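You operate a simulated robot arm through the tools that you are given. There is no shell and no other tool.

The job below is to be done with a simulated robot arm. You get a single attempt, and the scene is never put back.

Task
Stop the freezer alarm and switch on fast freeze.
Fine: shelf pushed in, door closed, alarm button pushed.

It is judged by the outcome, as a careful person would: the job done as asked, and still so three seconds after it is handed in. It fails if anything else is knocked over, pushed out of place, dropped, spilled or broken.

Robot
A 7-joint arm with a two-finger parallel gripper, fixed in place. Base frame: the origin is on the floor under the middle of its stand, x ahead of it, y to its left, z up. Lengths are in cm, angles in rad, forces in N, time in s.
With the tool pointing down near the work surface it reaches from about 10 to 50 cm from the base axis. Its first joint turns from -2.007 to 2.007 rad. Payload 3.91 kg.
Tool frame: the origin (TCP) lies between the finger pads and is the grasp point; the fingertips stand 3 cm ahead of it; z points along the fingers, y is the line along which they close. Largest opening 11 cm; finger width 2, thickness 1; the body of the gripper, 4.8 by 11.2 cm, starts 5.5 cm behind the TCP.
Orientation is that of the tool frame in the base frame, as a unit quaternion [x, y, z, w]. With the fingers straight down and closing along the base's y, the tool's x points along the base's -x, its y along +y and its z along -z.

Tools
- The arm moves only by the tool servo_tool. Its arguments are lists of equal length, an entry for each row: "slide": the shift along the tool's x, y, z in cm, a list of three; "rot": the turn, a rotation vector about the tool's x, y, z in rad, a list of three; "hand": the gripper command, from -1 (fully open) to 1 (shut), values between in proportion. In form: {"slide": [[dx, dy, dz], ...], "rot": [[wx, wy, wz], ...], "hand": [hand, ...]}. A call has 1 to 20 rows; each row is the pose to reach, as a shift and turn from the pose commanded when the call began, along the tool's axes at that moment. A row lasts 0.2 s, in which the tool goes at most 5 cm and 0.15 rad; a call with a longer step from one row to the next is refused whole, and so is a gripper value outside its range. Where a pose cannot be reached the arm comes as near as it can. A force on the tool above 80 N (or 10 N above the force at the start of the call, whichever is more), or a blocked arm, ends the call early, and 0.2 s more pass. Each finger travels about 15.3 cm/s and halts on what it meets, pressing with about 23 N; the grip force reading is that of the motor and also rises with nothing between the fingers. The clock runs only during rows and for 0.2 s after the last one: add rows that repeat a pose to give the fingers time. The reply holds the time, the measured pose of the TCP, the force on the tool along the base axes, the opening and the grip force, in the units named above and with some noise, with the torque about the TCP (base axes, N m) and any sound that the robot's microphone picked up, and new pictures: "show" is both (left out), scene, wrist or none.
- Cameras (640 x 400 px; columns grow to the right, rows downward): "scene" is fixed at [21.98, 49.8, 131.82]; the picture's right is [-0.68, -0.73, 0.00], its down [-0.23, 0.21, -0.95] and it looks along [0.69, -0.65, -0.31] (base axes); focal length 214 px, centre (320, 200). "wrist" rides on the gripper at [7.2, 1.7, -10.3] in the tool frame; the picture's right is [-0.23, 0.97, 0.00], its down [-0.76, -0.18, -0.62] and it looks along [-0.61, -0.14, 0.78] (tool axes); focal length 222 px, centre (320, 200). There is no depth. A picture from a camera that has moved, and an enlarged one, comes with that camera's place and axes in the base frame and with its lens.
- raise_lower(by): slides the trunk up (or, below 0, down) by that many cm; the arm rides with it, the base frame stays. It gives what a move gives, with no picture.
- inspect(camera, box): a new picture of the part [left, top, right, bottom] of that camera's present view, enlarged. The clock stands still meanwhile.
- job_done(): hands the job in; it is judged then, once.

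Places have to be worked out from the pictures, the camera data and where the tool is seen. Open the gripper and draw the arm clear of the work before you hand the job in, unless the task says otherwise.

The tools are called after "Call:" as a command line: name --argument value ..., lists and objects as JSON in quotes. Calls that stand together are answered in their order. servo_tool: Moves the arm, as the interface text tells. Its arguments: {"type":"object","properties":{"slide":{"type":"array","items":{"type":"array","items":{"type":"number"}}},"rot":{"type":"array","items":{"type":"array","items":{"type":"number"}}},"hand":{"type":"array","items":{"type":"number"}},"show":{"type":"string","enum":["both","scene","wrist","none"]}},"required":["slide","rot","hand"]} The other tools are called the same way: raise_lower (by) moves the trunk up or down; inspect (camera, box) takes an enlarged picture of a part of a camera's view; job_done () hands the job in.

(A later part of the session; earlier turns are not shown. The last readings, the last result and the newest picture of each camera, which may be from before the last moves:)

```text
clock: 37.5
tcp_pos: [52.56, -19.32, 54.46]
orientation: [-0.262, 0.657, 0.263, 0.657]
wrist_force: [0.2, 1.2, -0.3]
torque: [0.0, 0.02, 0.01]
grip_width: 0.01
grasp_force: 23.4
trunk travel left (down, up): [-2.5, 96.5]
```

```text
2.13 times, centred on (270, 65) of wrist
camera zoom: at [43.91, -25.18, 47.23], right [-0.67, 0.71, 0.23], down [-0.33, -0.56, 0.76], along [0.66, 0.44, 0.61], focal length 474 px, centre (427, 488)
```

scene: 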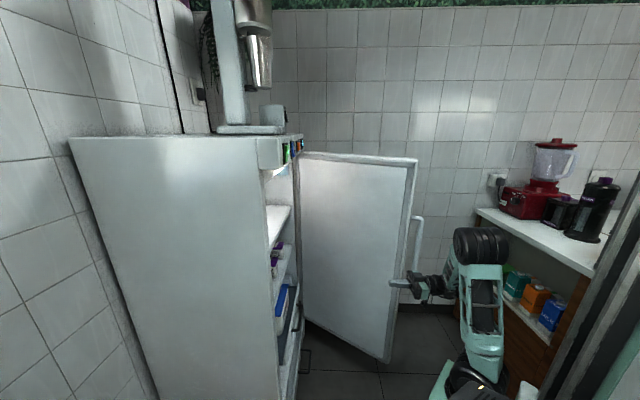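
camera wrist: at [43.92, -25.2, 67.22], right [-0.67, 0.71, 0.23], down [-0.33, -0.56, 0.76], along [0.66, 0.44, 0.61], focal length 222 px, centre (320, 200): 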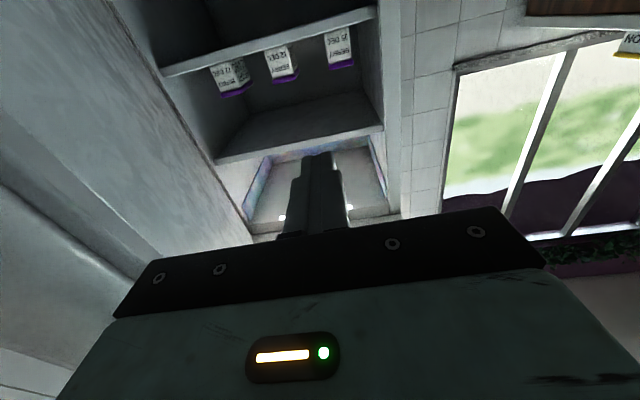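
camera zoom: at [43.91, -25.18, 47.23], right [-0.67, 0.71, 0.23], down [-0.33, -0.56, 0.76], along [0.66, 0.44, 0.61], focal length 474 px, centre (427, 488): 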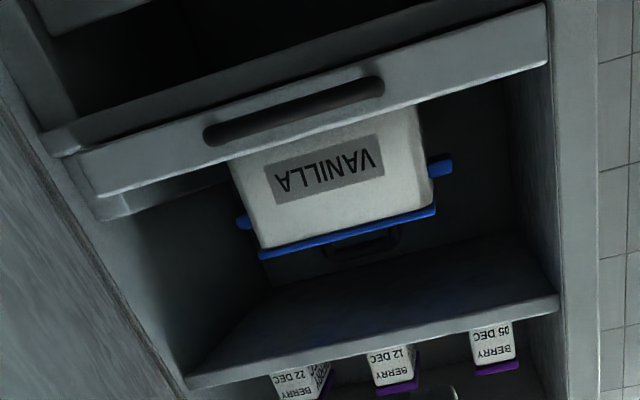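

The lip runs from z≈43.2 to 46.8 with the handle bar at mid-height, so I'll push on the middle of the bar. I'll advance part way first and check the clearance between the arm and the door.

Call:
servo_tool --slide '[[1.5, -1, 3], [3, -2, 6], [4.5, -3, 9], [6, -4, 12], [6, -4, 12]]' --rot '[[0, 0, 0], [0, 0, 0], [0, 0, 0], [0, 0, 0], [0, 0, 0]]' --hand '[1, 1, 1, 1, 1]' --show "both"

```text
clock: 38.7
tcp_pos: [64.14, -14.09, 48.52]
orientation: [-0.262, 0.657, 0.262, 0.657]
wrist_force: [-0.5, 0.2, 0.0]
torque: [0.01, 0.0, 0.01]
grip_width: 0.0
grasp_force: 23.0
trunk travel left (down, up): [-2.5, 96.5]
camera wrist: at [55.48, -19.92, 41.37], right [-0.67, 0.71, 0.23], down [-0.33, -0.56, 0.76], along [0.66, 0.44, 0.61], focal length 222 px, centre (320, 200)
```

scene: 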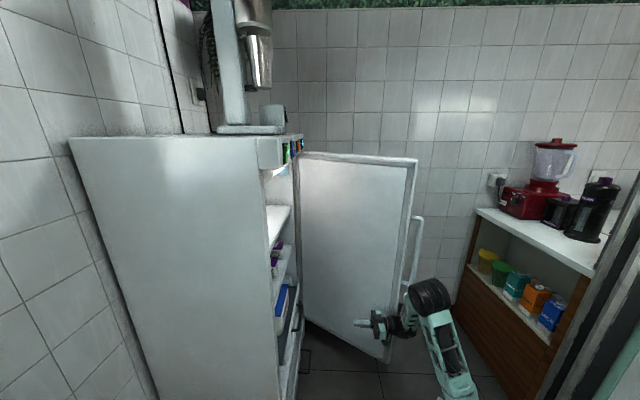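
wrist: 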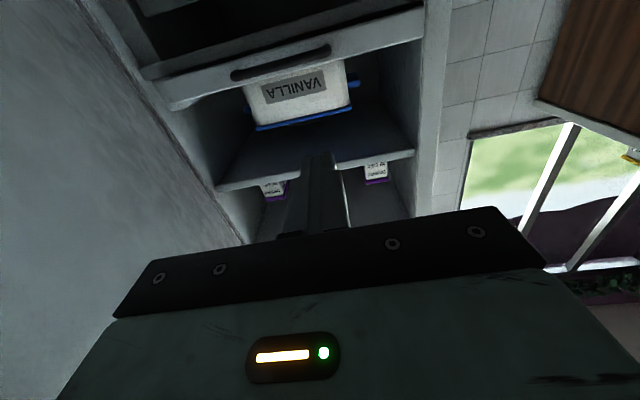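

The elbow has come close to the door's free edge in the picture. I'll enlarge that area before going further.

Call:
inspect --camera "scene" --box '[340, 200, 500, 400]'

```text
2.00 times, centred on (420, 300) of scene
camera zoom: at [21.98, 49.8, 131.82], right [-0.68, -0.73, 0.0], down [-0.23, 0.21, -0.95], along [0.69, -0.65, -0.31], focal length 429 px, centre (120, 0)
```

zoom: 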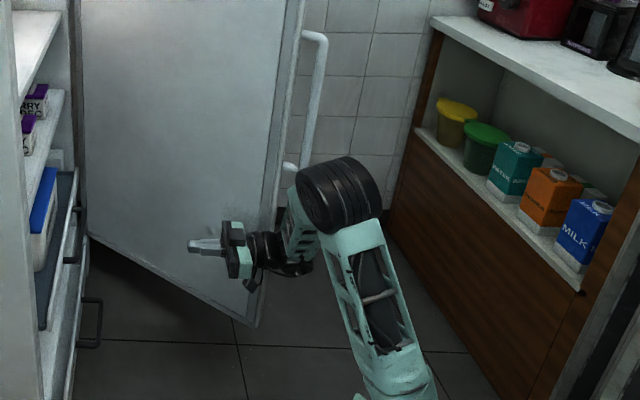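

The elbow is actually high and close to the camera, well clear of the door, and the wrist's clearance only grows as it moves forward. I'll continue to a point about 3-4 cm short of the handle bar.

Call:
servo_tool --slide '[[0.7, -1, 4], [1.4, -2, 8], [2.1, -3, 12], [2.8, -4, 16], [3.3, -4.6, 20], [3.3, -4.6, 20]]' --rot '[[0, 0, 0], [0, 0, 0], [0, 0, 0], [0, 0, 0], [0, 0, 0], [0, 0, 0]]' --hand '[1, 1, 1, 1, 1, 1]' --show "both"

```text
clock: 40.1
tcp_pos: [81.78, -3.33, 45.29]
orientation: [-0.262, 0.657, 0.262, 0.657]
wrist_force: [0.3, -0.3, -0.5]
torque: [-0.02, 0.01, 0.02]
grip_width: 0.01
grasp_force: 23.4
trunk travel left (down, up): [-2.5, 96.5]
camera wrist: at [73.08, -9.28, 38.0], right [-0.67, 0.71, 0.23], down [-0.33, -0.56, 0.76], along [0.66, 0.44, 0.61], focal length 222 px, centre (320, 200)
```

scene: 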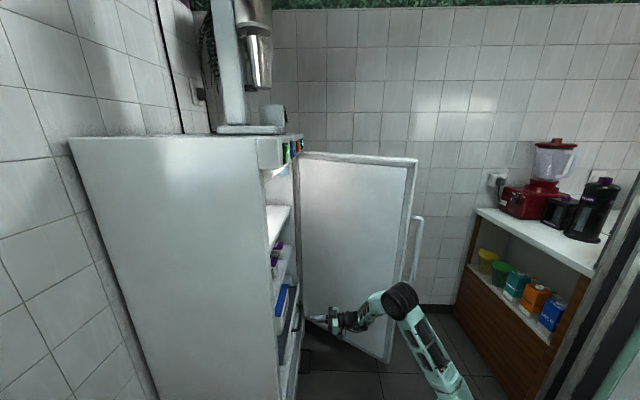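
wrist: 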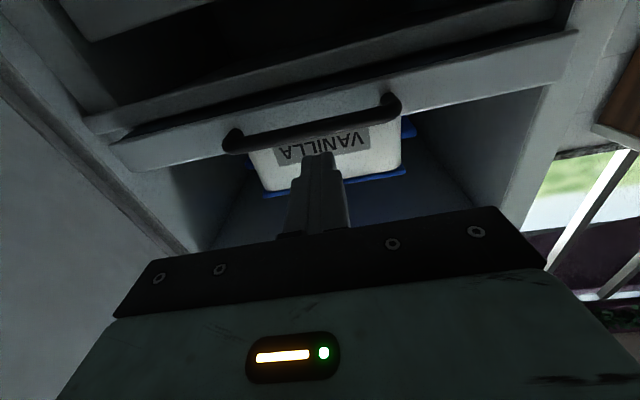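

The fingertips line up with the middle of the bar, which is about 0.8 cm lower than they are. I'll drop slightly and advance slowly to make contact.

Call:
servo_tool --slide '[[0.4, 0, 0.7], [0.8, 0, 1.4], [0.8, 0, 2.1], [0.8, 0, 2.8], [0.8, 0, 3.5], [0.8, 0, 4.2], [0.8, 0, 5]]' --rot '[[0, 0, 0], [0, 0, 0], [0, 0, 0], [0, 0, 0], [0, 0, 0], [0, 0, 0], [0, 0, 0]]' --hand '[1, 1, 1, 1, 1, 1, 1]' --show "both"

```text
clock: 41.7
tcp_pos: [85.47, 0.16, 44.24]
orientation: [-0.263, 0.657, 0.262, 0.656]
wrist_force: [-1.6, -0.3, 1.2]
torque: [0.05, -0.02, 0.02]
grip_width: 0.02
grasp_force: 23.2
trunk travel left (down, up): [-2.5, 96.5]
camera wrist: at [76.7, -5.81, 37.03], right [-0.67, 0.71, 0.23], down [-0.33, -0.56, 0.76], along [0.66, 0.44, 0.61], focal length 222 px, centre (320, 200)
```

scene: 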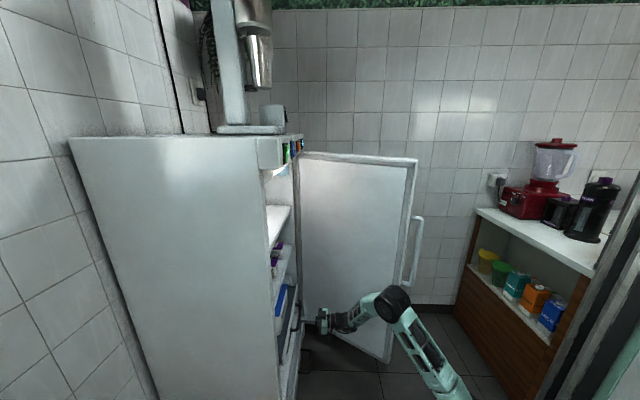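
wrist: 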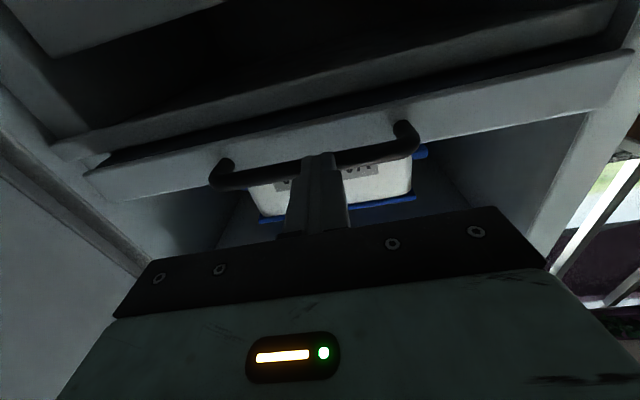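

The tips are on the bar with about 2 N of force. I'll keep pushing slowly.

Call:
servo_tool --slide '[[0, 0, 0.6], [0, 0, 1.2], [0, 0, 1.8], [0, 0, 2.4], [0, 0, 3.0], [0, 0, 3.6], [0, 0, 4.2]]' --rot '[[0, 0, 0], [0, 0, 0], [0, 0, 0], [0, 0, 0], [0, 0, 0], [0, 0, 0], [0, 0, 0]]' --hand '[1, 1, 1, 1, 1, 1, 1]' --show "both"

```text
clock: 43.3
tcp_pos: [88.41, 2.88, 44.42]
orientation: [-0.262, 0.657, 0.262, 0.657]
wrist_force: [-1.9, -1.9, 0.0]
torque: [0.01, 0.01, 0.01]
grip_width: 0.02
grasp_force: 23.1
trunk travel left (down, up): [-2.5, 96.5]
camera wrist: at [79.73, -2.93, 37.21], right [-0.67, 0.71, 0.23], down [-0.33, -0.56, 0.76], along [0.66, 0.44, 0.61], focal length 222 px, centre (320, 200)
```

scene: 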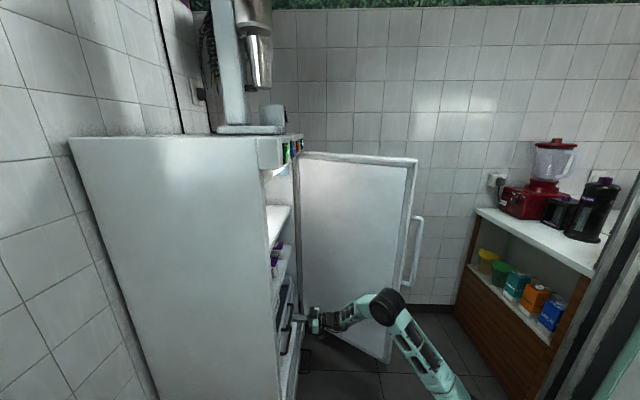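
wrist: 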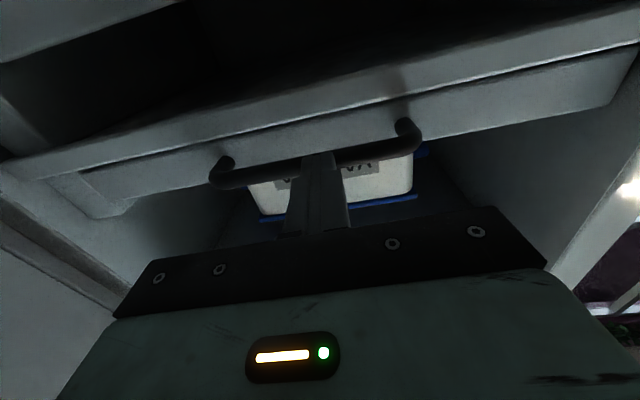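

The shelf slides in easily, at about 2-3 N. I'll keep pushing in small steps until it reaches its stop.

Call:
servo_tool --slide '[[0, 0, 0.5], [0, 0, 1.0], [0, 0, 1.5], [0, 0, 2.0], [0, 0, 2.5], [0, 0, 3.0]]' --rot '[[0, 0, 0], [0, 0, 0], [0, 0, 0], [0, 0, 0], [0, 0, 0], [0, 0, 0]]' --hand '[1, 1, 1, 1, 1, 1]' --show "both"

```text
clock: 44.5
tcp_pos: [89.68, 3.99, 44.3]
orientation: [-0.263, 0.657, 0.263, 0.655]
wrist_force: [-54.3, -24.4, 10.7]
torque: [0.37, -0.42, 0.89]
grip_width: 0.0
grasp_force: 22.9
trunk travel left (down, up): [-2.5, 96.5]
stopped in row 6: the force on the tool passed its limit at 98 N (the readings are from after the stop); the commanded pose is now the measured one
camera wrist: at [81.09, -1.94, 37.12], right [-0.67, 0.7, 0.23], down [-0.33, -0.56, 0.76], along [0.66, 0.44, 0.61], focal length 222 px, centre (320, 200)
```

scene: 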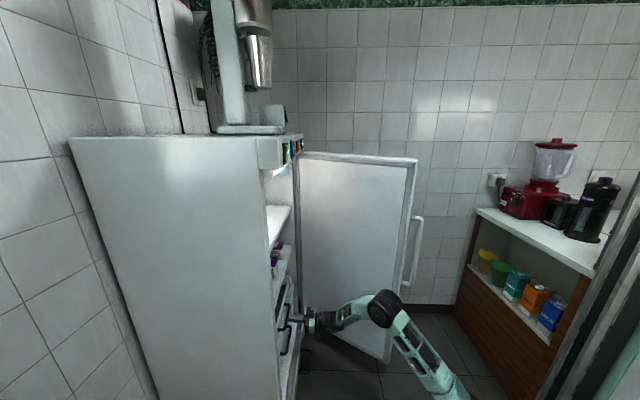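
wrist: 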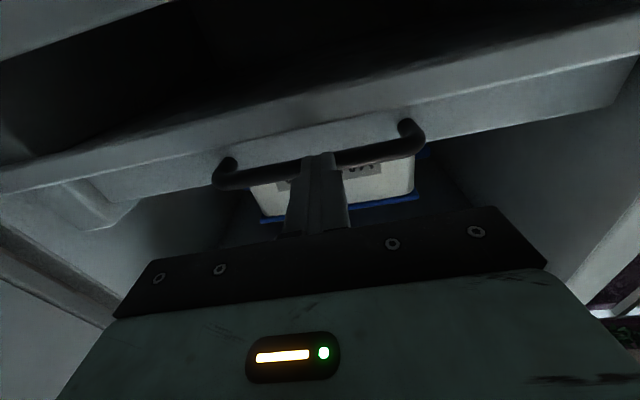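

The force jumped to 98 N with the handle bar at N≈-70.9, so the shelf is home against its stop and about 2 cm behind the closed door's inner face. I'll back straight out, then shift left, away from the door.

Call:
servo_tool --slide '[[0, 0, -2], [0, 0, -5], [0, 0, -9], [0, 2, -13], [0, 5, -16.5], [0, 8, -20], [0, 11, -23], [0, 13.7, -23], [0, 13.7, -23]]' --rot '[[0, 0, 0], [0, 0, 0], [0, 0, 0], [0, 0, 0], [0, 0, 0], [0, 0, 0], [0, 0, 0], [0, 0, 0], [0, 0, 0]]' --hand '[1, 1, 1, 1, 1, 1, 1, 1, 1]' --show "both"

```text
clock: 46.5
tcp_pos: [64.72, -2.54, 44.2]
orientation: [-0.263, 0.658, 0.263, 0.655]
wrist_force: [-0.2, 0.7, 0.3]
torque: [-0.02, 0.0, 0.0]
grip_width: 0.0
grasp_force: 22.9
out of reach, approached as far as the arm can: row 8, 9
trunk travel left (down, up): [-2.5, 96.5]
camera wrist: at [55.98, -8.34, 37.04], right [-0.67, 0.7, 0.23], down [-0.33, -0.56, 0.76], along [0.67, 0.44, 0.6], focal length 222 px, centre (320, 200)
```

scene: 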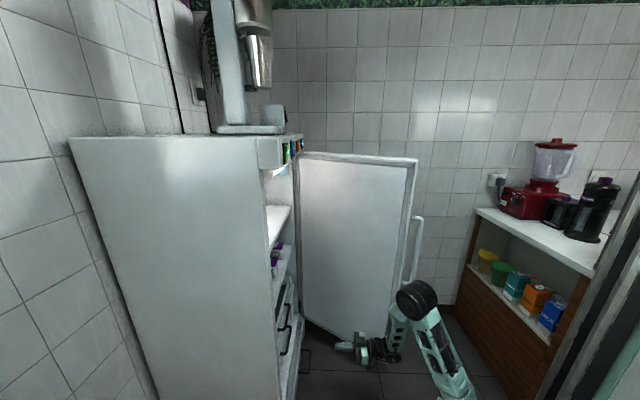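
wrist: 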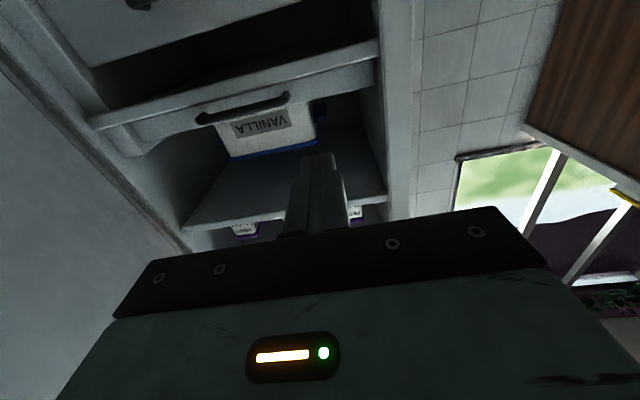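

The shelf is back in line with the cabinet. I'll enlarge both views to confirm it, and that the tub still stands upright.

Call:
inspect --camera "wrist" --box '[60, 0, 420, 200]'

Call:
inspect --camera "scene" --box '[240, 230, 340, 400]'

```text
1.78 times, centred on (240, 100) of wrist
camera zoom: at [55.98, -8.34, 37.04], right [-0.67, 0.7, 0.23], down [-0.33, -0.56, 0.76], along [0.67, 0.44, 0.6], focal length 395 px, centre (462, 378)
```

zoom: 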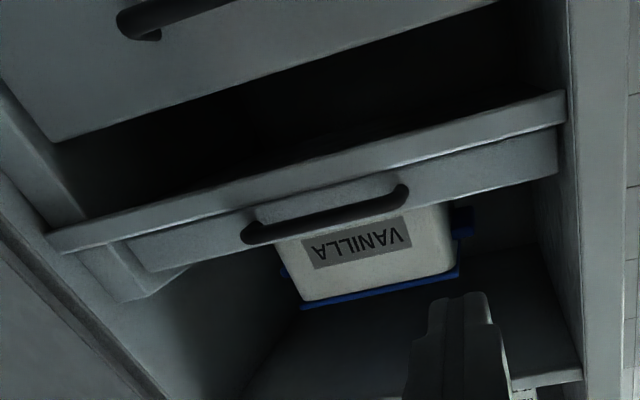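

```text
2.35 times, centred on (290, 315) of scene
camera zoom: at [21.98, 49.8, 131.82], right [-0.68, -0.73, 0.0], down [-0.23, 0.21, -0.95], along [0.69, -0.65, -0.31], focal length 505 px, centre (391, -71)
```

zoom: 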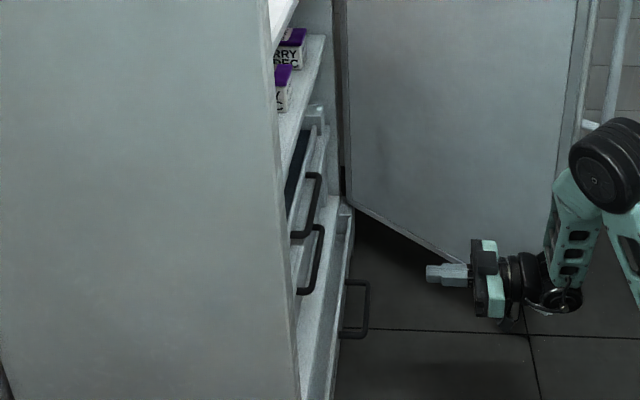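

The shelf and tub look fine: the shelf handle now lines up with the drawer handle below it. I'll raise the trunk to go back above the door.

Call:
raise_lower --by 40

Call:
raise_lower --by 40

Call:
raise_lower --by 15

Call:
servo_tool --slide '[[0, 0, 0], [0, 0, 0], [0, 0, 0], [0, 0, 0], [0, 0, 0], [0, 0, 0], [0, 0, 0], [0, 0, 0], [0, 0, 0], [0, 0, 0], [0, 0, 0], [0, 0, 0]]' --rot '[[0, 0.14, 0], [0, 0.28, 0], [0, 0.42, 0], [0, 0.56, 0], [0, 0.7, 0], [0, 0.84, 0], [0, 0.98, 0], [0, 1.12, 0], [0, 1.26, 0], [0, 1.4, 0], [0, 1.5, 0], [0, 1.571, 0]]' --hand '[1, 1, 0, 0, -0.64, -0.64, -0.64, -0.64, -0.64, -0.64, -0.64, -0.64]' --show "both"

```text
clock: 50.3
tcp_pos: [64.63, -2.48, 84.18]
orientation: [-0.263, 0.658, 0.263, 0.655]
wrist_force: [0.8, -0.1, -0.2]
torque: [0.02, 0.05, 0.0]
grip_width: 0.0
grasp_force: 23.5
trunk travel left (down, up): [-42.5, 56.5]
```

```text
clock: 54.2
tcp_pos: [64.57, -2.43, 124.2]
orientation: [-0.263, 0.657, 0.263, 0.656]
wrist_force: [0.2, 0.2, -0.3]
torque: [-0.02, 0.02, -0.03]
grip_width: 0.0
grasp_force: 23.0
trunk travel left (down, up): [-82.5, 16.5]
```

```text
clock: 55.9
tcp_pos: [64.59, -2.44, 139.16]
orientation: [-0.264, 0.657, 0.264, 0.655]
wrist_force: [0.2, 0.2, 0.7]
torque: [0.0, -0.04, -0.02]
grip_width: 0.0
grasp_force: 22.6
trunk travel left (down, up): [-97.5, 1.5]
```

```text
clock: 58.5
tcp_pos: [64.68, -2.54, 139.31]
orientation: [-0.372, 0.928, -0.001, -0.003]
wrist_force: [-0.5, 0.3, -1.1]
torque: [-0.03, -0.06, -0.01]
grip_width: 9.01
grasp_force: 0.1
trunk travel left (down, up): [-97.5, 1.5]
camera wrist: at [58.33, -6.18, 149.71], right [-0.51, 0.86, 0.0], down [0.68, 0.4, 0.62], along [0.53, 0.31, -0.79], focal length 222 px, centre (320, 200)
```

scene: 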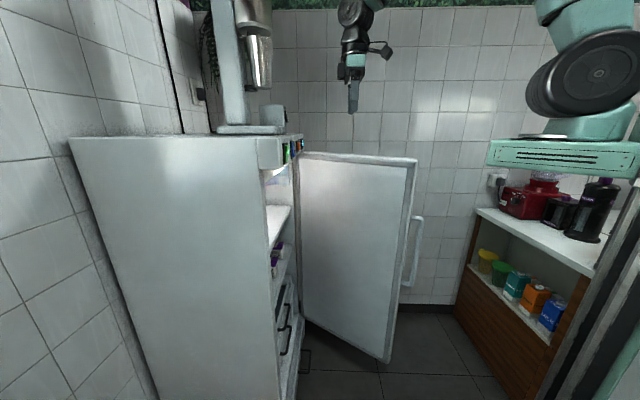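
wrist: 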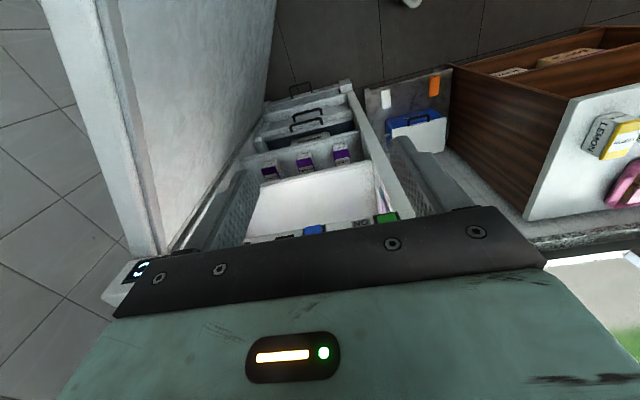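

The tool points down again. I'll move above the door's free end and match the yaw to the door.

Call:
servo_tool --slide '[[3.3, -2.4, 0], [6.5, -4.9, 0], [9.8, -7.3, 0], [13.0, -9.8, 0], [16.3, -12.2, 0], [19.5, -14.7, 0], [22.8, -17.1, 0], [22.8, -17.1, 0]]' --rot '[[0, 0, 0.06], [0, 0, 0.12], [0, 0, 0.18], [0, 0, 0.24], [0, 0, 0.3], [0, 0, 0.36], [0, 0, 0.391], [0, 0, 0.391]]' --hand '[-0.64, -0.64, -0.64, -0.64, -0.64, -0.64, -0.64, -0.64]' --show "both"

```text
clock: 60.3
tcp_pos: [60.3, -30.22, 139.49]
orientation: [-0.185, 0.983, -0.001, -0.002]
wrist_force: [-0.1, -0.5, -1.0]
torque: [0.0, -0.01, -0.02]
grip_width: 9.01
grasp_force: 0.0
trunk travel left (down, up): [-97.5, 1.5]
camera wrist: at [52.99, -31.18, 149.93], right [-0.14, 0.99, 0.0], down [0.78, 0.11, 0.62], along [0.61, 0.09, -0.78], focal length 222 px, centre (320, 200)
```

scene: 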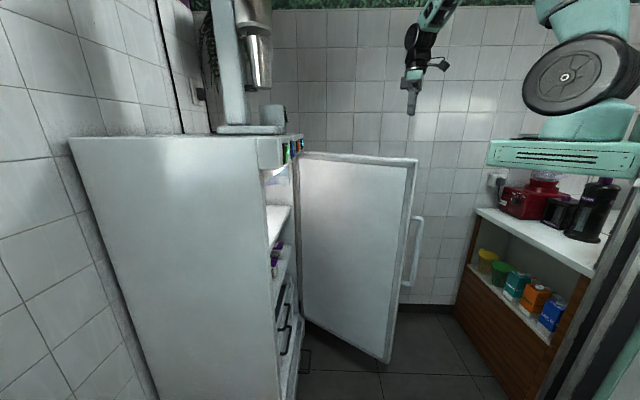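
wrist: 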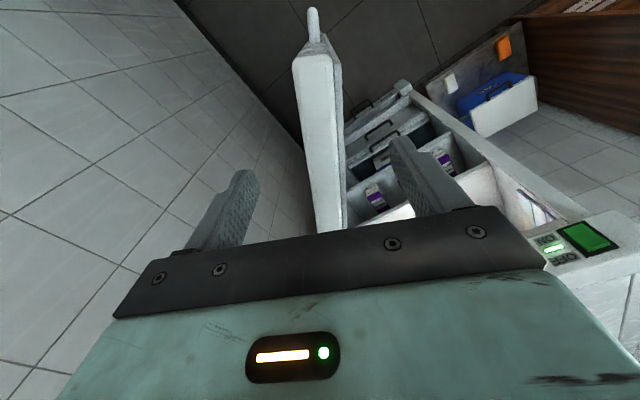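

The door's centre line passes within 0.4 cm of the tool. I'll lower to straddle its top again.

Call:
servo_tool --slide '[[0, 0, 4], [0, 0, 8], [0, 0, 12], [0, 0.2, 15], [0, 0.2, 17], [0, 0.2, 19], [0, 0.2, 19]]' --rot '[[0, 0, 0], [0, 0, 0], [0, 0, 0], [0, 0, 0], [0, 0, 0], [0, 0, 0], [0, 0, 0]]' --hand '[-0.64, -0.64, -0.64, -0.64, -0.64, -0.64, -0.64]' --show "wrist"

```text
clock: 61.9
tcp_pos: [59.76, -30.48, 120.47]
orientation: [-0.185, 0.983, 0.0, -0.001]
wrist_force: [-0.4, -0.5, 0.2]
torque: [0.02, 0.0, -0.02]
grip_width: 9.03
grasp_force: 0.1
trunk travel left (down, up): [-97.5, 1.5]
camera wrist: at [52.45, -31.47, 130.83], right [-0.14, 0.99, 0.0], down [0.78, 0.11, 0.62], along [0.61, 0.09, -0.78], focal length 222 px, centre (320, 200)
```

wrist: 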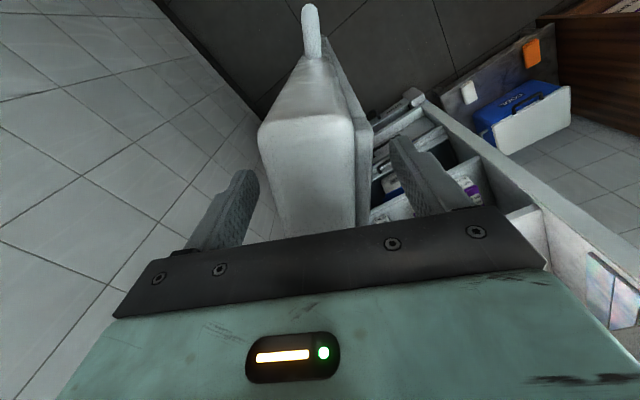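

The fingers straddle the door with clearance on both sides. I'll swing it closed along the same arc to about 15°, still leaving room between the inner finger and the panel.

Call:
servo_tool --slide '[[-0.289, 2.303, 0], [-0.693, 4.589, 0], [-1.211, 6.852, 0], [-1.841, 9.086, 0], [-2.582, 11.286, 0], [-3.432, 13.446, 0], [-4.389, 15.561, 0], [-5.45, 17.626, 0], [-6.613, 19.635, 0], [-7.875, 21.583, 0], [-9.233, 23.465, 0], [-10.684, 25.278, 0], [-12.223, 27.016, 0], [-13.847, 28.674, 0], [-15.552, 30.25, 0], [-17.333, 31.738, 0], [-18.811, 32.863, 0]]' --rot '[[0, 0, 0.05], [0, 0, 0.1], [0, 0, 0.15], [0, 0, 0.2], [0, 0, 0.25], [0, 0, 0.3], [0, 0, 0.35], [0, 0, 0.4], [0, 0, 0.45], [0, 0, 0.5], [0, 0, 0.55], [0, 0, 0.6], [0, 0, 0.65], [0, 0, 0.7], [0, 0, 0.75], [0, 0, 0.8], [0, 0, 0.84]]' --hand '[-0.64, -0.64, -0.64, -0.64, -0.64, -0.64, -0.64, -0.64, -0.64, -0.64, -0.64, -0.64, -0.64, -0.64, -0.64, -0.64, -0.64]' --show "both"

```text
clock: 65.5
tcp_pos: [65.8, 6.94, 120.15]
orientation: [0.233, 0.973, -0.001, -0.001]
wrist_force: [0.0, -0.8, 0.0]
torque: [0.04, 0.01, 0.01]
grip_width: 9.04
grasp_force: 0.0
trunk travel left (down, up): [-97.5, 1.5]
camera wrist: at [60.07, 11.7, 130.59], right [0.64, 0.77, 0.0], down [0.6, -0.5, 0.62], along [0.48, -0.4, -0.78], focal length 222 px, centre (320, 200)
```

scene: 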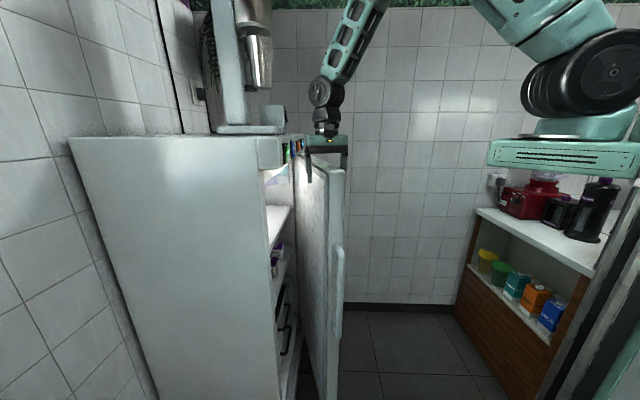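
wrist: 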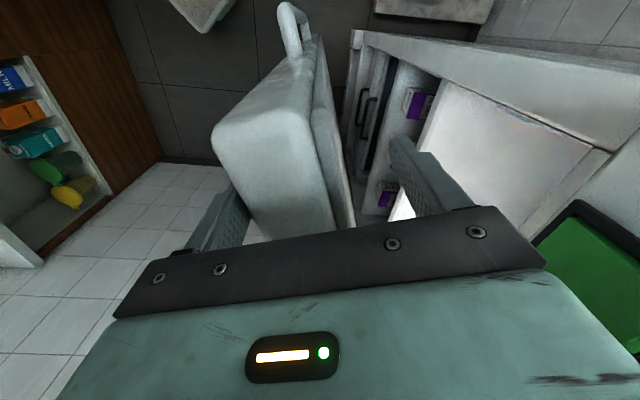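

The door is now about 18° open. I'll lift clear, back off in front of the freezer, and turn the closed fingers to push it shut from the outside.

Call:
servo_tool --slide '[[0, 0, -4], [0, 0, -8], [0, 0, -12], [0, 0, -16], [0, 0, -19], [0, 0, -19]]' --rot '[[0, 0, 0], [0, 0, 0], [0, 0, 0], [0, 0, 0], [0, 0, 0], [0, 0, 0]]' --hand '[-0.64, -0.64, -0.64, -0.64, -0.64, -0.64]' --show "wrist"

```text
clock: 66.9
tcp_pos: [65.45, 6.84, 139.4]
orientation: [0.232, 0.973, -0.002, -0.001]
wrist_force: [-0.1, -0.5, 0.7]
torque: [0.0, -0.03, 0.01]
grip_width: 9.02
grasp_force: 0.0
trunk travel left (down, up): [-97.5, 1.5]
camera wrist: at [59.78, 11.77, 149.84], right [0.64, 0.77, 0.0], down [0.6, -0.5, 0.62], along [0.47, -0.4, -0.78], focal length 222 px, centre (320, 200)
```

wrist: 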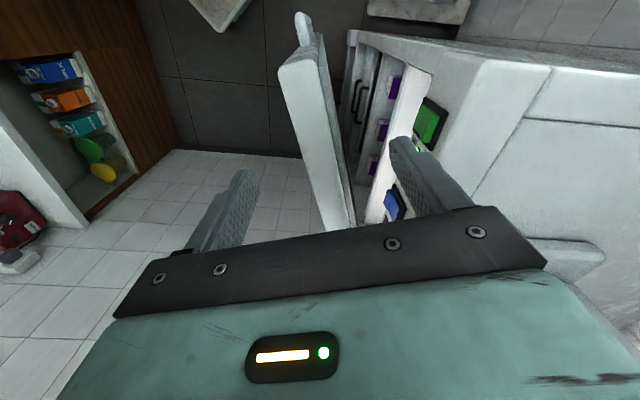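

The door's free outer corner is now at about (59, 6). I'll move away from it and yaw to face the freezer, closing the fingers on the way.

Call:
servo_tool --slide '[[0, -2, 0], [0, -4, 0], [0, -6, 0], [0, -8, 0], [0, -10, 0], [-0.1, -12, 0], [-0.1, -14, 0], [-0.2, -16, 0], [-0.2, -17.3, 0], [-0.2, -17.3, 0]]' --rot '[[0, 0, -0.13], [0, 0, -0.27], [0, 0, -0.41], [0, 0, -0.55], [0, 0, -0.69], [0, 0, -0.83], [0, 0, -0.97], [0, 0, -1.1], [0, 0, -1.227], [0, 0, -1.227]]' --hand '[-0.64, -0.64, 0, 0.5, 1, 1, 1, 1, 1, 1]' --show "none"

Call:
servo_tool --slide '[[0, 0, 0], [0, 0, 0], [0, 0, 0], [0, 0, 0], [0, 0, 0], [0, 0, 0], [0, 0, 0], [0, 0, 0], [0, 0, 0]]' --rot '[[0, -0.14, 0], [0, -0.28, 0], [0, -0.42, 0], [0, -0.56, 0], [0, -0.7, 0], [0, -0.84, 0], [0, -0.98, 0], [0, -1.1, 0], [0, -1.2, 0]]' --hand '[1, 1, 1, 1, 1, 1, 1, 1, 1]' --show "both"

```text
clock: 69.1
tcp_pos: [58.12, -8.42, 139.21]
orientation: [-0.371, 0.929, 0.0, -0.002]
wrist_force: [-1.2, -0.6, 0.8]
torque: [0.0, 0.0, 0.01]
grip_width: 0.0
grasp_force: 23.2
trunk travel left (down, up): [-97.5, 1.5]
```

```text
clock: 71.1
tcp_pos: [60.73, -9.74, 140.26]
orientation: [-0.306, 0.767, 0.209, 0.523]
wrist_force: [-0.1, 0.1, 0.1]
torque: [0.01, 0.0, 0.01]
grip_width: 0.0
grasp_force: 22.3
out of reach, approached as far as the arm can: row 7, 8, 9
trunk travel left (down, up): [-97.5, 1.5]
camera wrist: at [50.61, -16.98, 137.32], right [-0.61, 0.76, 0.21], down [-0.1, -0.34, 0.94], along [0.79, 0.55, 0.28], focal length 222 px, centre (320, 200)
```

scene: 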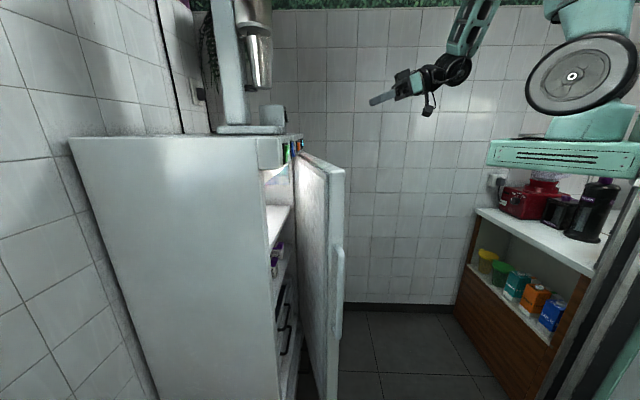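
wrist: 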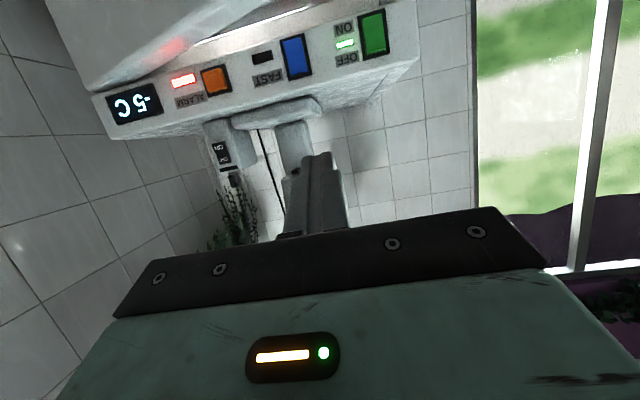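

The tool is pitched about 20° below level and clear of the door. I'll lower the trunk to push the door at mid-upper height.

Call:
raise_lower --by -38

Call:
servo_tool --slide '[[-0.9, 1, 2.3], [-1.8, 2, 4.7], [-2.7, 3, 7.0], [-3.6, 4, 9.3], [-3.6, 4, 9.3]]' --rot '[[0, 0, 0], [0, 0, 0], [0, 0, 0], [0, 0, 0], [0, 0, 0]]' --hand '[1, 1, 1, 1, 1]' --show "both"

```text
clock: 74.8
tcp_pos: [60.68, -9.81, 102.13]
orientation: [-0.305, 0.768, 0.209, 0.523]
wrist_force: [-0.1, -0.1, 0.3]
torque: [-0.01, -0.01, -0.01]
grip_width: 0.01
grasp_force: 23.3
trunk travel left (down, up): [-59.5, 39.5]
```

```text
clock: 76.0
tcp_pos: [65.14, -0.05, 102.25]
orientation: [-0.307, 0.767, 0.21, 0.522]
wrist_force: [-0.5, -0.4, -0.7]
torque: [0.0, -0.02, 0.02]
grip_width: 0.01
grasp_force: 23.0
trunk travel left (down, up): [-59.5, 39.5]
camera wrist: at [55.01, -7.17, 99.38], right [-0.61, 0.76, 0.21], down [-0.09, -0.34, 0.94], along [0.79, 0.55, 0.28], focal length 222 px, centre (320, 200)
```

scene: 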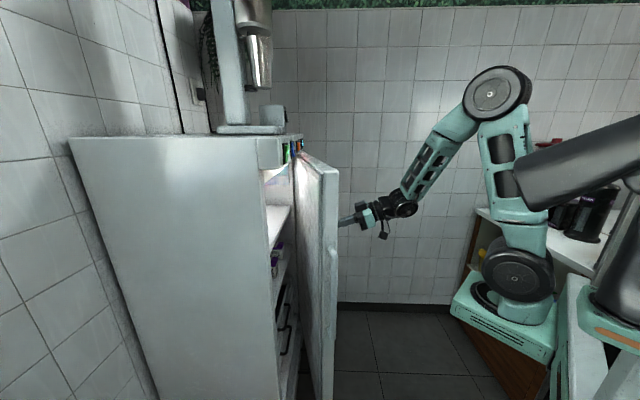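
wrist: 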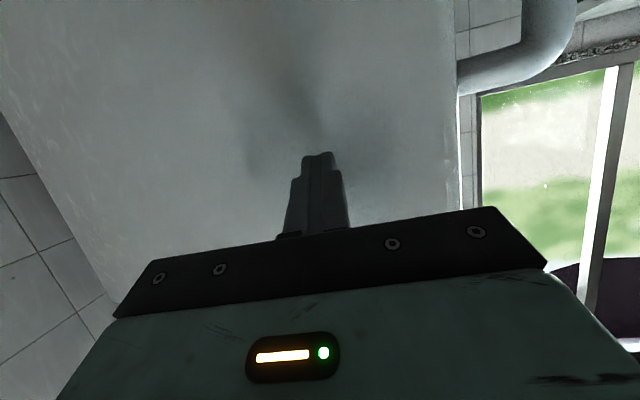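

The fingertips are at the door's outer face near its free edge, and it has started to move. I'll push it toward closed in small steps.

Call:
servo_tool --slide '[[-0.36, 0, 0.93], [-0.72, 0, 1.86], [-1.09, 0, 2.8], [-1.45, 0, 3.73], [-1.81, 0, 4.66], [-2.17, 0, 5.59], [-2.53, 0, 6.52], [-2.9, 0, 7.46], [-3.26, 0, 8.39], [-3.62, 0, 9.32], [-3.98, 0, 10.25], [-4.34, 0, 11.18]]' --rot '[[0, 0, 0], [0, 0, 0], [0, 0, 0], [0, 0, 0], [0, 0, 0], [0, 0, 0], [0, 0, 0], [0, 0, 0], [0, 0, 0], [0, 0, 0], [0, 0, 0], [0, 0, 0]]' --hand '[1, 1, 1, 1, 1, 1, 1, 1, 1, 1, 1, 1]' --show "both"

```text
clock: 78.6
tcp_pos: [73.95, 8.15, 102.07]
orientation: [-0.306, 0.768, 0.209, 0.522]
wrist_force: [-0.4, -0.1, -1.0]
torque: [0.0, 0.0, -0.01]
grip_width: 0.0
grasp_force: 22.8
trunk travel left (down, up): [-59.5, 39.5]
camera wrist: at [63.82, 1.12, 99.17], right [-0.61, 0.76, 0.21], down [-0.09, -0.34, 0.94], along [0.79, 0.55, 0.28], focal length 222 px, centre (320, 200)
```

scene: 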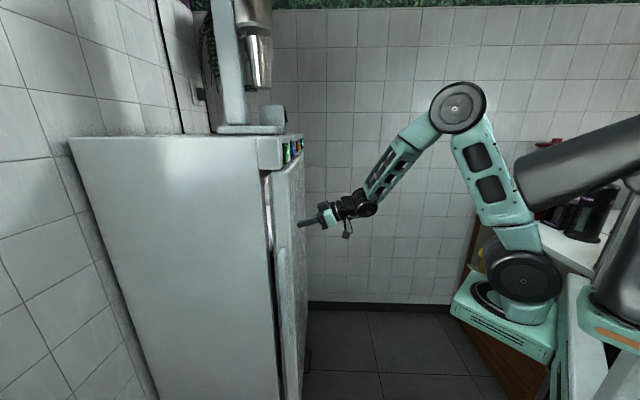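
wrist: 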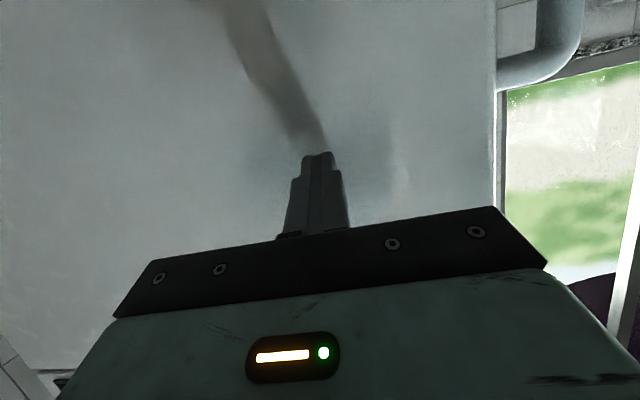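

The door is almost shut. I'll push the last bit gently until it meets its seal.

Call:
servo_tool --slide '[[-0.18, 0, 0.47], [-0.36, 0, 0.93], [-0.54, 0, 1.4], [-0.72, 0, 1.86], [-0.9, 0, 2.33], [-1.09, 0, 2.8]]' --rot '[[0, 0, 0], [0, 0, 0], [0, 0, 0], [0, 0, 0], [0, 0, 0], [0, 0, 0]]' --hand '[1, 1, 1, 1, 1, 1]' --show "both"

```text
clock: 79.9
tcp_pos: [75.08, 9.48, 102.05]
orientation: [-0.306, 0.77, 0.208, 0.52]
wrist_force: [-55.6, -33.8, 20.2]
torque: [0.41, -0.36, 0.48]
grip_width: 0.02
grasp_force: 23.6
trunk travel left (down, up): [-59.5, 39.5]
stopped in row 6: the force on the tool passed its limit at 92 N (the readings are from after the stop); the commanded pose is now the measured one
camera wrist: at [65.04, 2.38, 99.25], right [-0.61, 0.77, 0.21], down [-0.09, -0.33, 0.94], along [0.79, 0.55, 0.27], focal length 222 px, centre (320, 200)
```

scene: 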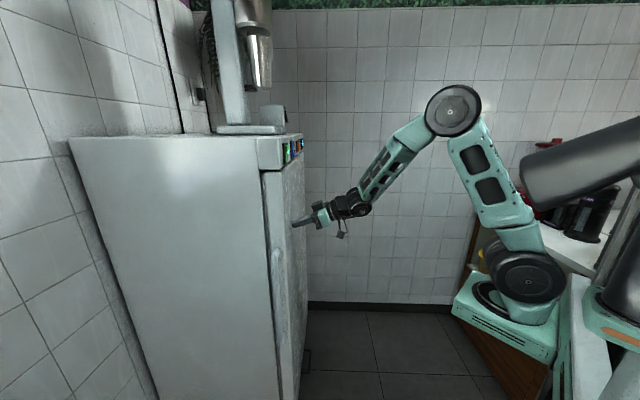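
wrist: 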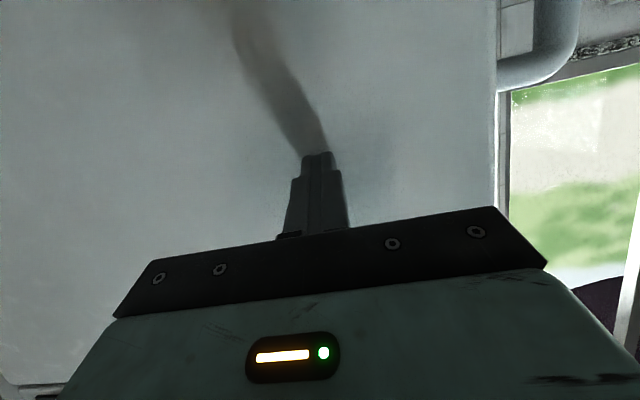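

The force rose sharply with the tips at N≈-63.9, the panel plane, so the door has met its frame. I'll back off and check that it stays shut.

Call:
servo_tool --slide '[[0.36, 0, -0.93], [1.09, 0, -2.8], [2.17, 0, -5.6], [3.26, 0, -8.4], [4.34, 0, -11.2], [4.34, 0, -11.2]]' --rot '[[0, 0, 0], [0, 0, 0], [0, 0, 0], [0, 0, 0], [0, 0, 0], [0, 0, 0]]' --hand '[1, 1, 1, 1, 1, 1]' --show "both"

Call:
inspect --camera "scene" --box '[220, 120, 340, 260]'

Call:
inspect --camera "scene" --box '[220, 250, 340, 400]'

```text
clock: 81.3
tcp_pos: [66.79, 1.59, 101.75]
orientation: [-0.306, 0.77, 0.208, 0.519]
wrist_force: [0.5, -0.5, -0.4]
torque: [-0.01, -0.03, 0.04]
grip_width: 0.0
grasp_force: 23.0
trunk travel left (down, up): [-59.5, 39.5]
camera wrist: at [56.67, -5.61, 98.94], right [-0.61, 0.77, 0.21], down [-0.09, -0.33, 0.94], along [0.79, 0.55, 0.27], focal length 222 px, centre (320, 200)
```

scene: 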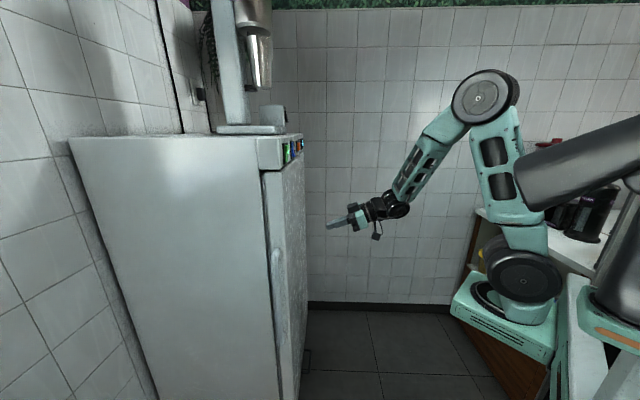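
wrist: 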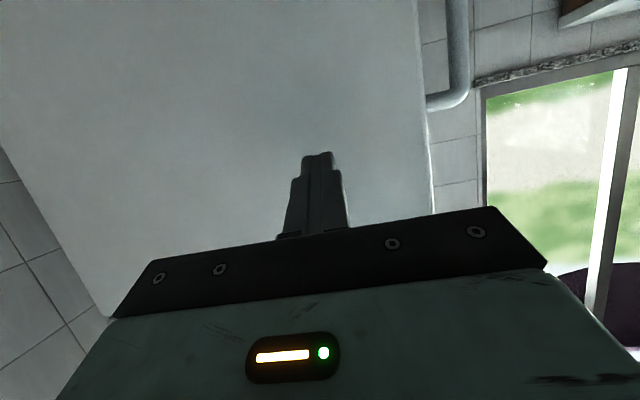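

```text
2.86 times, centred on (280, 190) of scene
camera zoom: at [21.98, 49.8, 131.82], right [-0.68, -0.73, 0.0], down [-0.23, 0.21, -0.95], along [0.69, -0.65, -0.31], focal length 613 px, centre (434, 229)
```

zoom: 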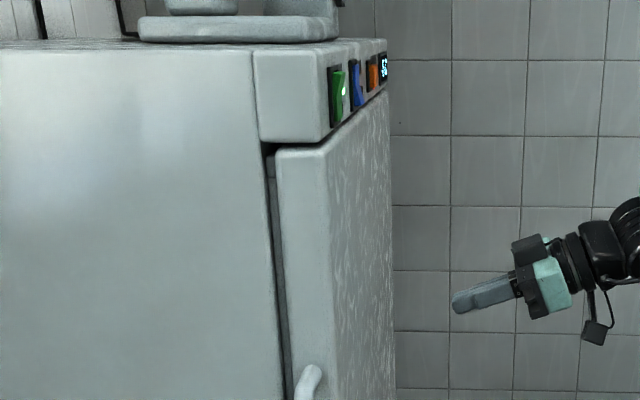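

```text
2.67 times, centred on (280, 325) of scene
camera zoom: at [21.98, 49.8, 131.82], right [-0.68, -0.73, 0.0], down [-0.23, 0.21, -0.95], along [0.69, -0.65, -0.31], focal length 572 px, centre (427, -133)
```

zoom: 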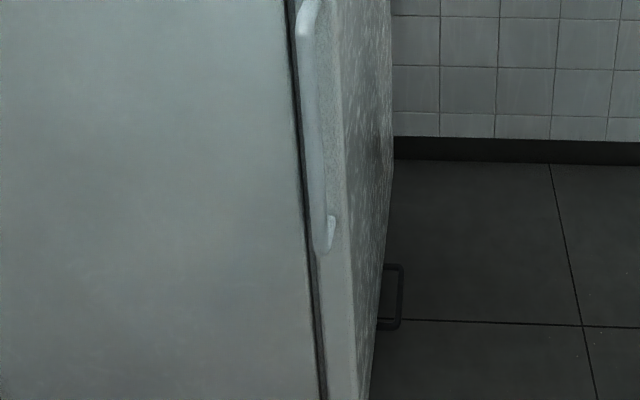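

The door sits flush with the panel and stays shut. Now the controls: I'll raise the trunk to panel height and level the tool.

Call:
raise_lower --by 24

Call:
servo_tool --slide '[[0, -1, 0], [0, -2, 0], [0, -3.5, 0], [0, -5, 0], [0, -6.8, 0]]' --rot '[[0, -0.1, 0], [0, -0.2, 0], [0, -0.3, 0], [0, -0.371, 0], [0, -0.371, 0]]' --hand '[1, 1, 1, 1, 1]' --show "both"

```text
clock: 83.8
tcp_pos: [66.82, 1.53, 125.78]
orientation: [-0.306, 0.771, 0.208, 0.519]
wrist_force: [0.0, 0.3, 0.2]
torque: [-0.03, 0.01, -0.03]
grip_width: 0.02
grasp_force: 22.7
trunk travel left (down, up): [-83.5, 15.5]
```

```text
clock: 85.0
tcp_pos: [71.52, -3.48, 125.62]
orientation: [-0.263, 0.662, 0.261, 0.652]
wrist_force: [0.2, 0.3, 0.3]
torque: [-0.01, 0.02, -0.01]
grip_width: 0.03
grasp_force: 23.0
trunk travel left (down, up): [-83.5, 15.5]
camera wrist: at [62.76, -9.35, 118.58], right [-0.67, 0.71, 0.23], down [-0.32, -0.55, 0.77], along [0.67, 0.44, 0.6], focal length 222 px, centre (320, 200)
```

scene: 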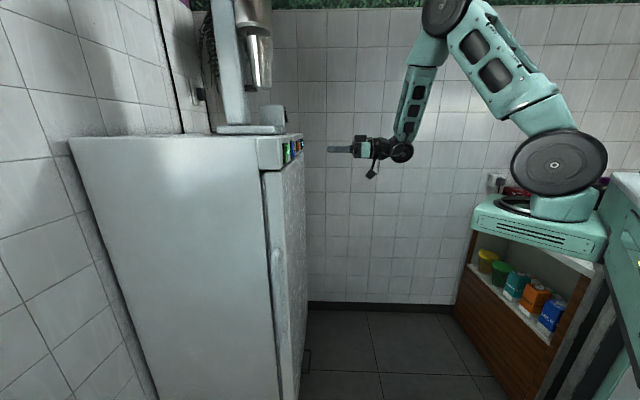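
wrist: 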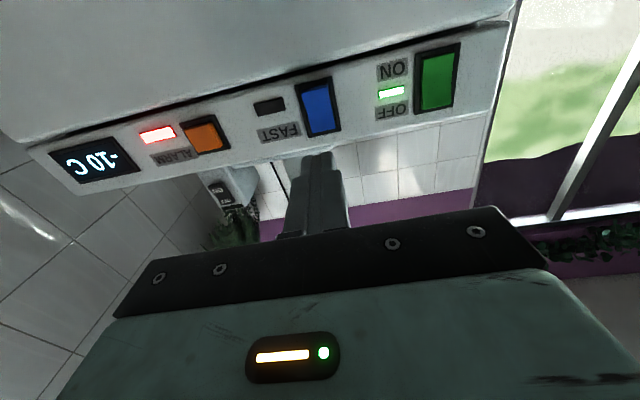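

The display now reads -10 °C and is falling, so the door has sealed, but the alarm lamp is still on. I'll enlarge the panel from this closer view to pin down the rocker and button.

Call:
inspect --camera "wrist" --box '[130, 60, 370, 190]'

Call:
inspect --camera "scene" --box '[270, 130, 380, 170]'

```text
2.67 times, centred on (250, 125) of wrist
camera zoom: at [62.76, -9.35, 118.58], right [-0.67, 0.71, 0.23], down [-0.32, -0.55, 0.77], along [0.67, 0.44, 0.6], focal length 592 px, centre (507, 400)
```

zoom: 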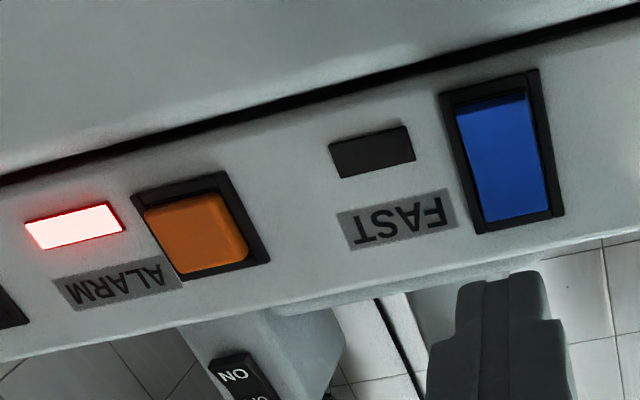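

```text
5.82 times, centred on (325, 150) of scene
camera zoom: at [21.98, 49.8, 131.82], right [-0.68, -0.73, 0.0], down [-0.23, 0.21, -0.95], along [0.69, -0.65, -0.31], focal length 1248 px, centre (291, 491)
```

zoom: 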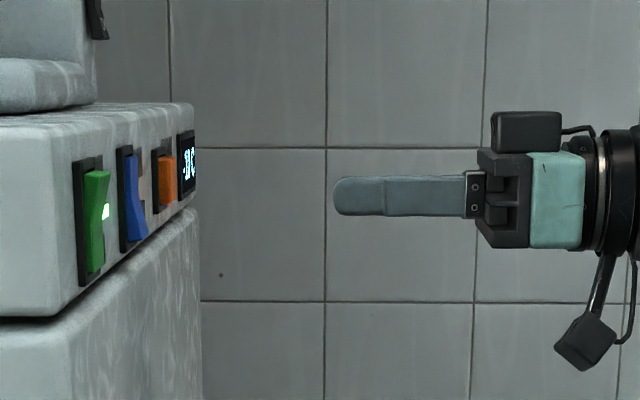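

From three views the blue rocker spans z≈123.4 to 128.2 at P≈51.6, so its lower half is centred near z≈124.5, and the fingertips are in line with it sideways. I'll drop 1.2 cm and approach to just short of it.

Call:
servo_tool --slide '[[0.6, 0, 2], [1.2, 0, 4], [1.2, 0, 6], [1.2, 0, 7.5], [1.2, 0, 7.5]]' --rot '[[0, 0, 0], [0, 0, 0], [0, 0, 0], [0, 0, 0], [0, 0, 0]]' --hand '[1, 1, 1, 1, 1]' --show "both"

Call:
inspect --camera "scene" --box '[265, 125, 345, 170]'

Call:
inspect --camera "wrist" --box '[220, 80, 400, 200]'

```text
clock: 86.2
tcp_pos: [76.99, 1.87, 124.26]
orientation: [-0.262, 0.662, 0.26, 0.653]
wrist_force: [0.2, -0.1, -0.3]
torque: [0.01, -0.01, -0.01]
grip_width: 0.0
grasp_force: 23.0
trunk travel left (down, up): [-83.5, 15.5]
camera wrist: at [68.19, -4.09, 117.27], right [-0.67, 0.71, 0.23], down [-0.32, -0.55, 0.77], along [0.67, 0.44, 0.6], focal length 222 px, centre (320, 200)
```

scene: 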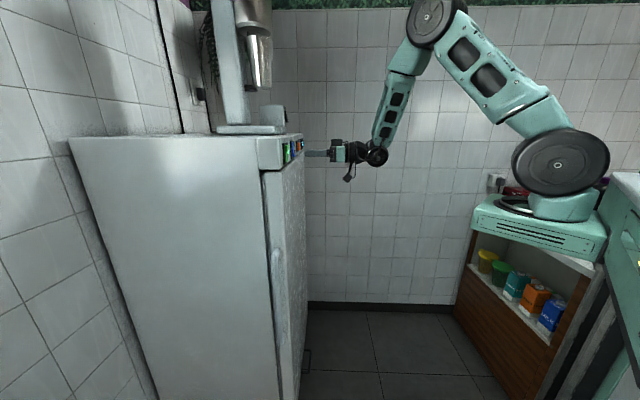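
wrist: 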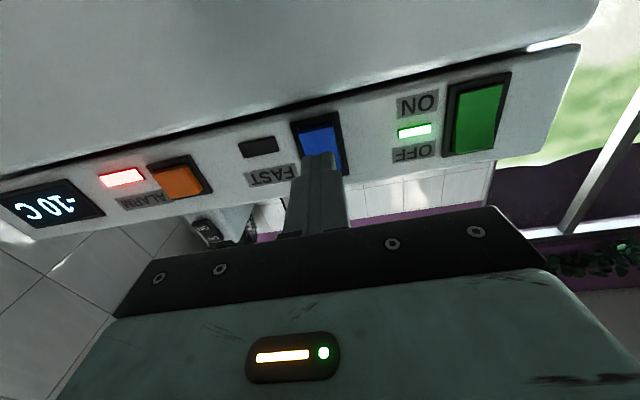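

```text
8.00 times, centred on (305, 148) of scene
camera zoom: at [21.98, 49.8, 131.82], right [-0.68, -0.73, 0.0], down [-0.23, 0.21, -0.95], along [0.69, -0.65, -0.31], focal length 1716 px, centre (440, 620)
```

zoom: 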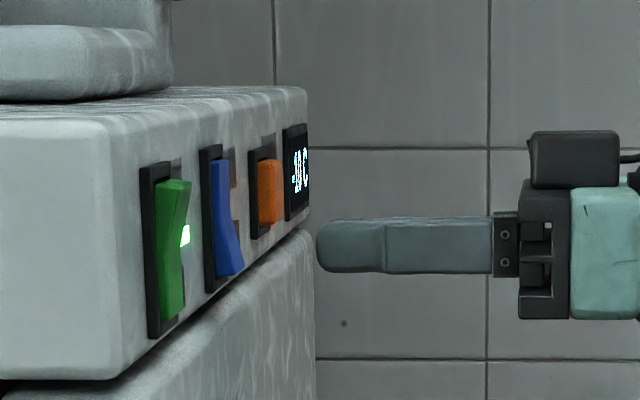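

```text
3.33 times, centred on (310, 140) of wrist
camera zoom: at [68.19, -4.09, 117.27], right [-0.67, 0.71, 0.23], down [-0.32, -0.55, 0.77], along [0.67, 0.44, 0.6], focal length 740 px, centre (353, 400)
```

zoom: 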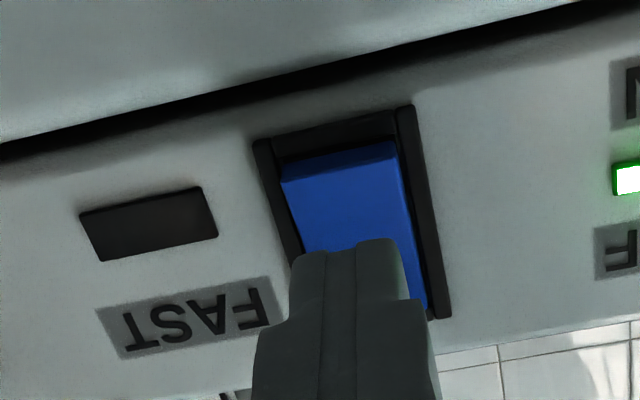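

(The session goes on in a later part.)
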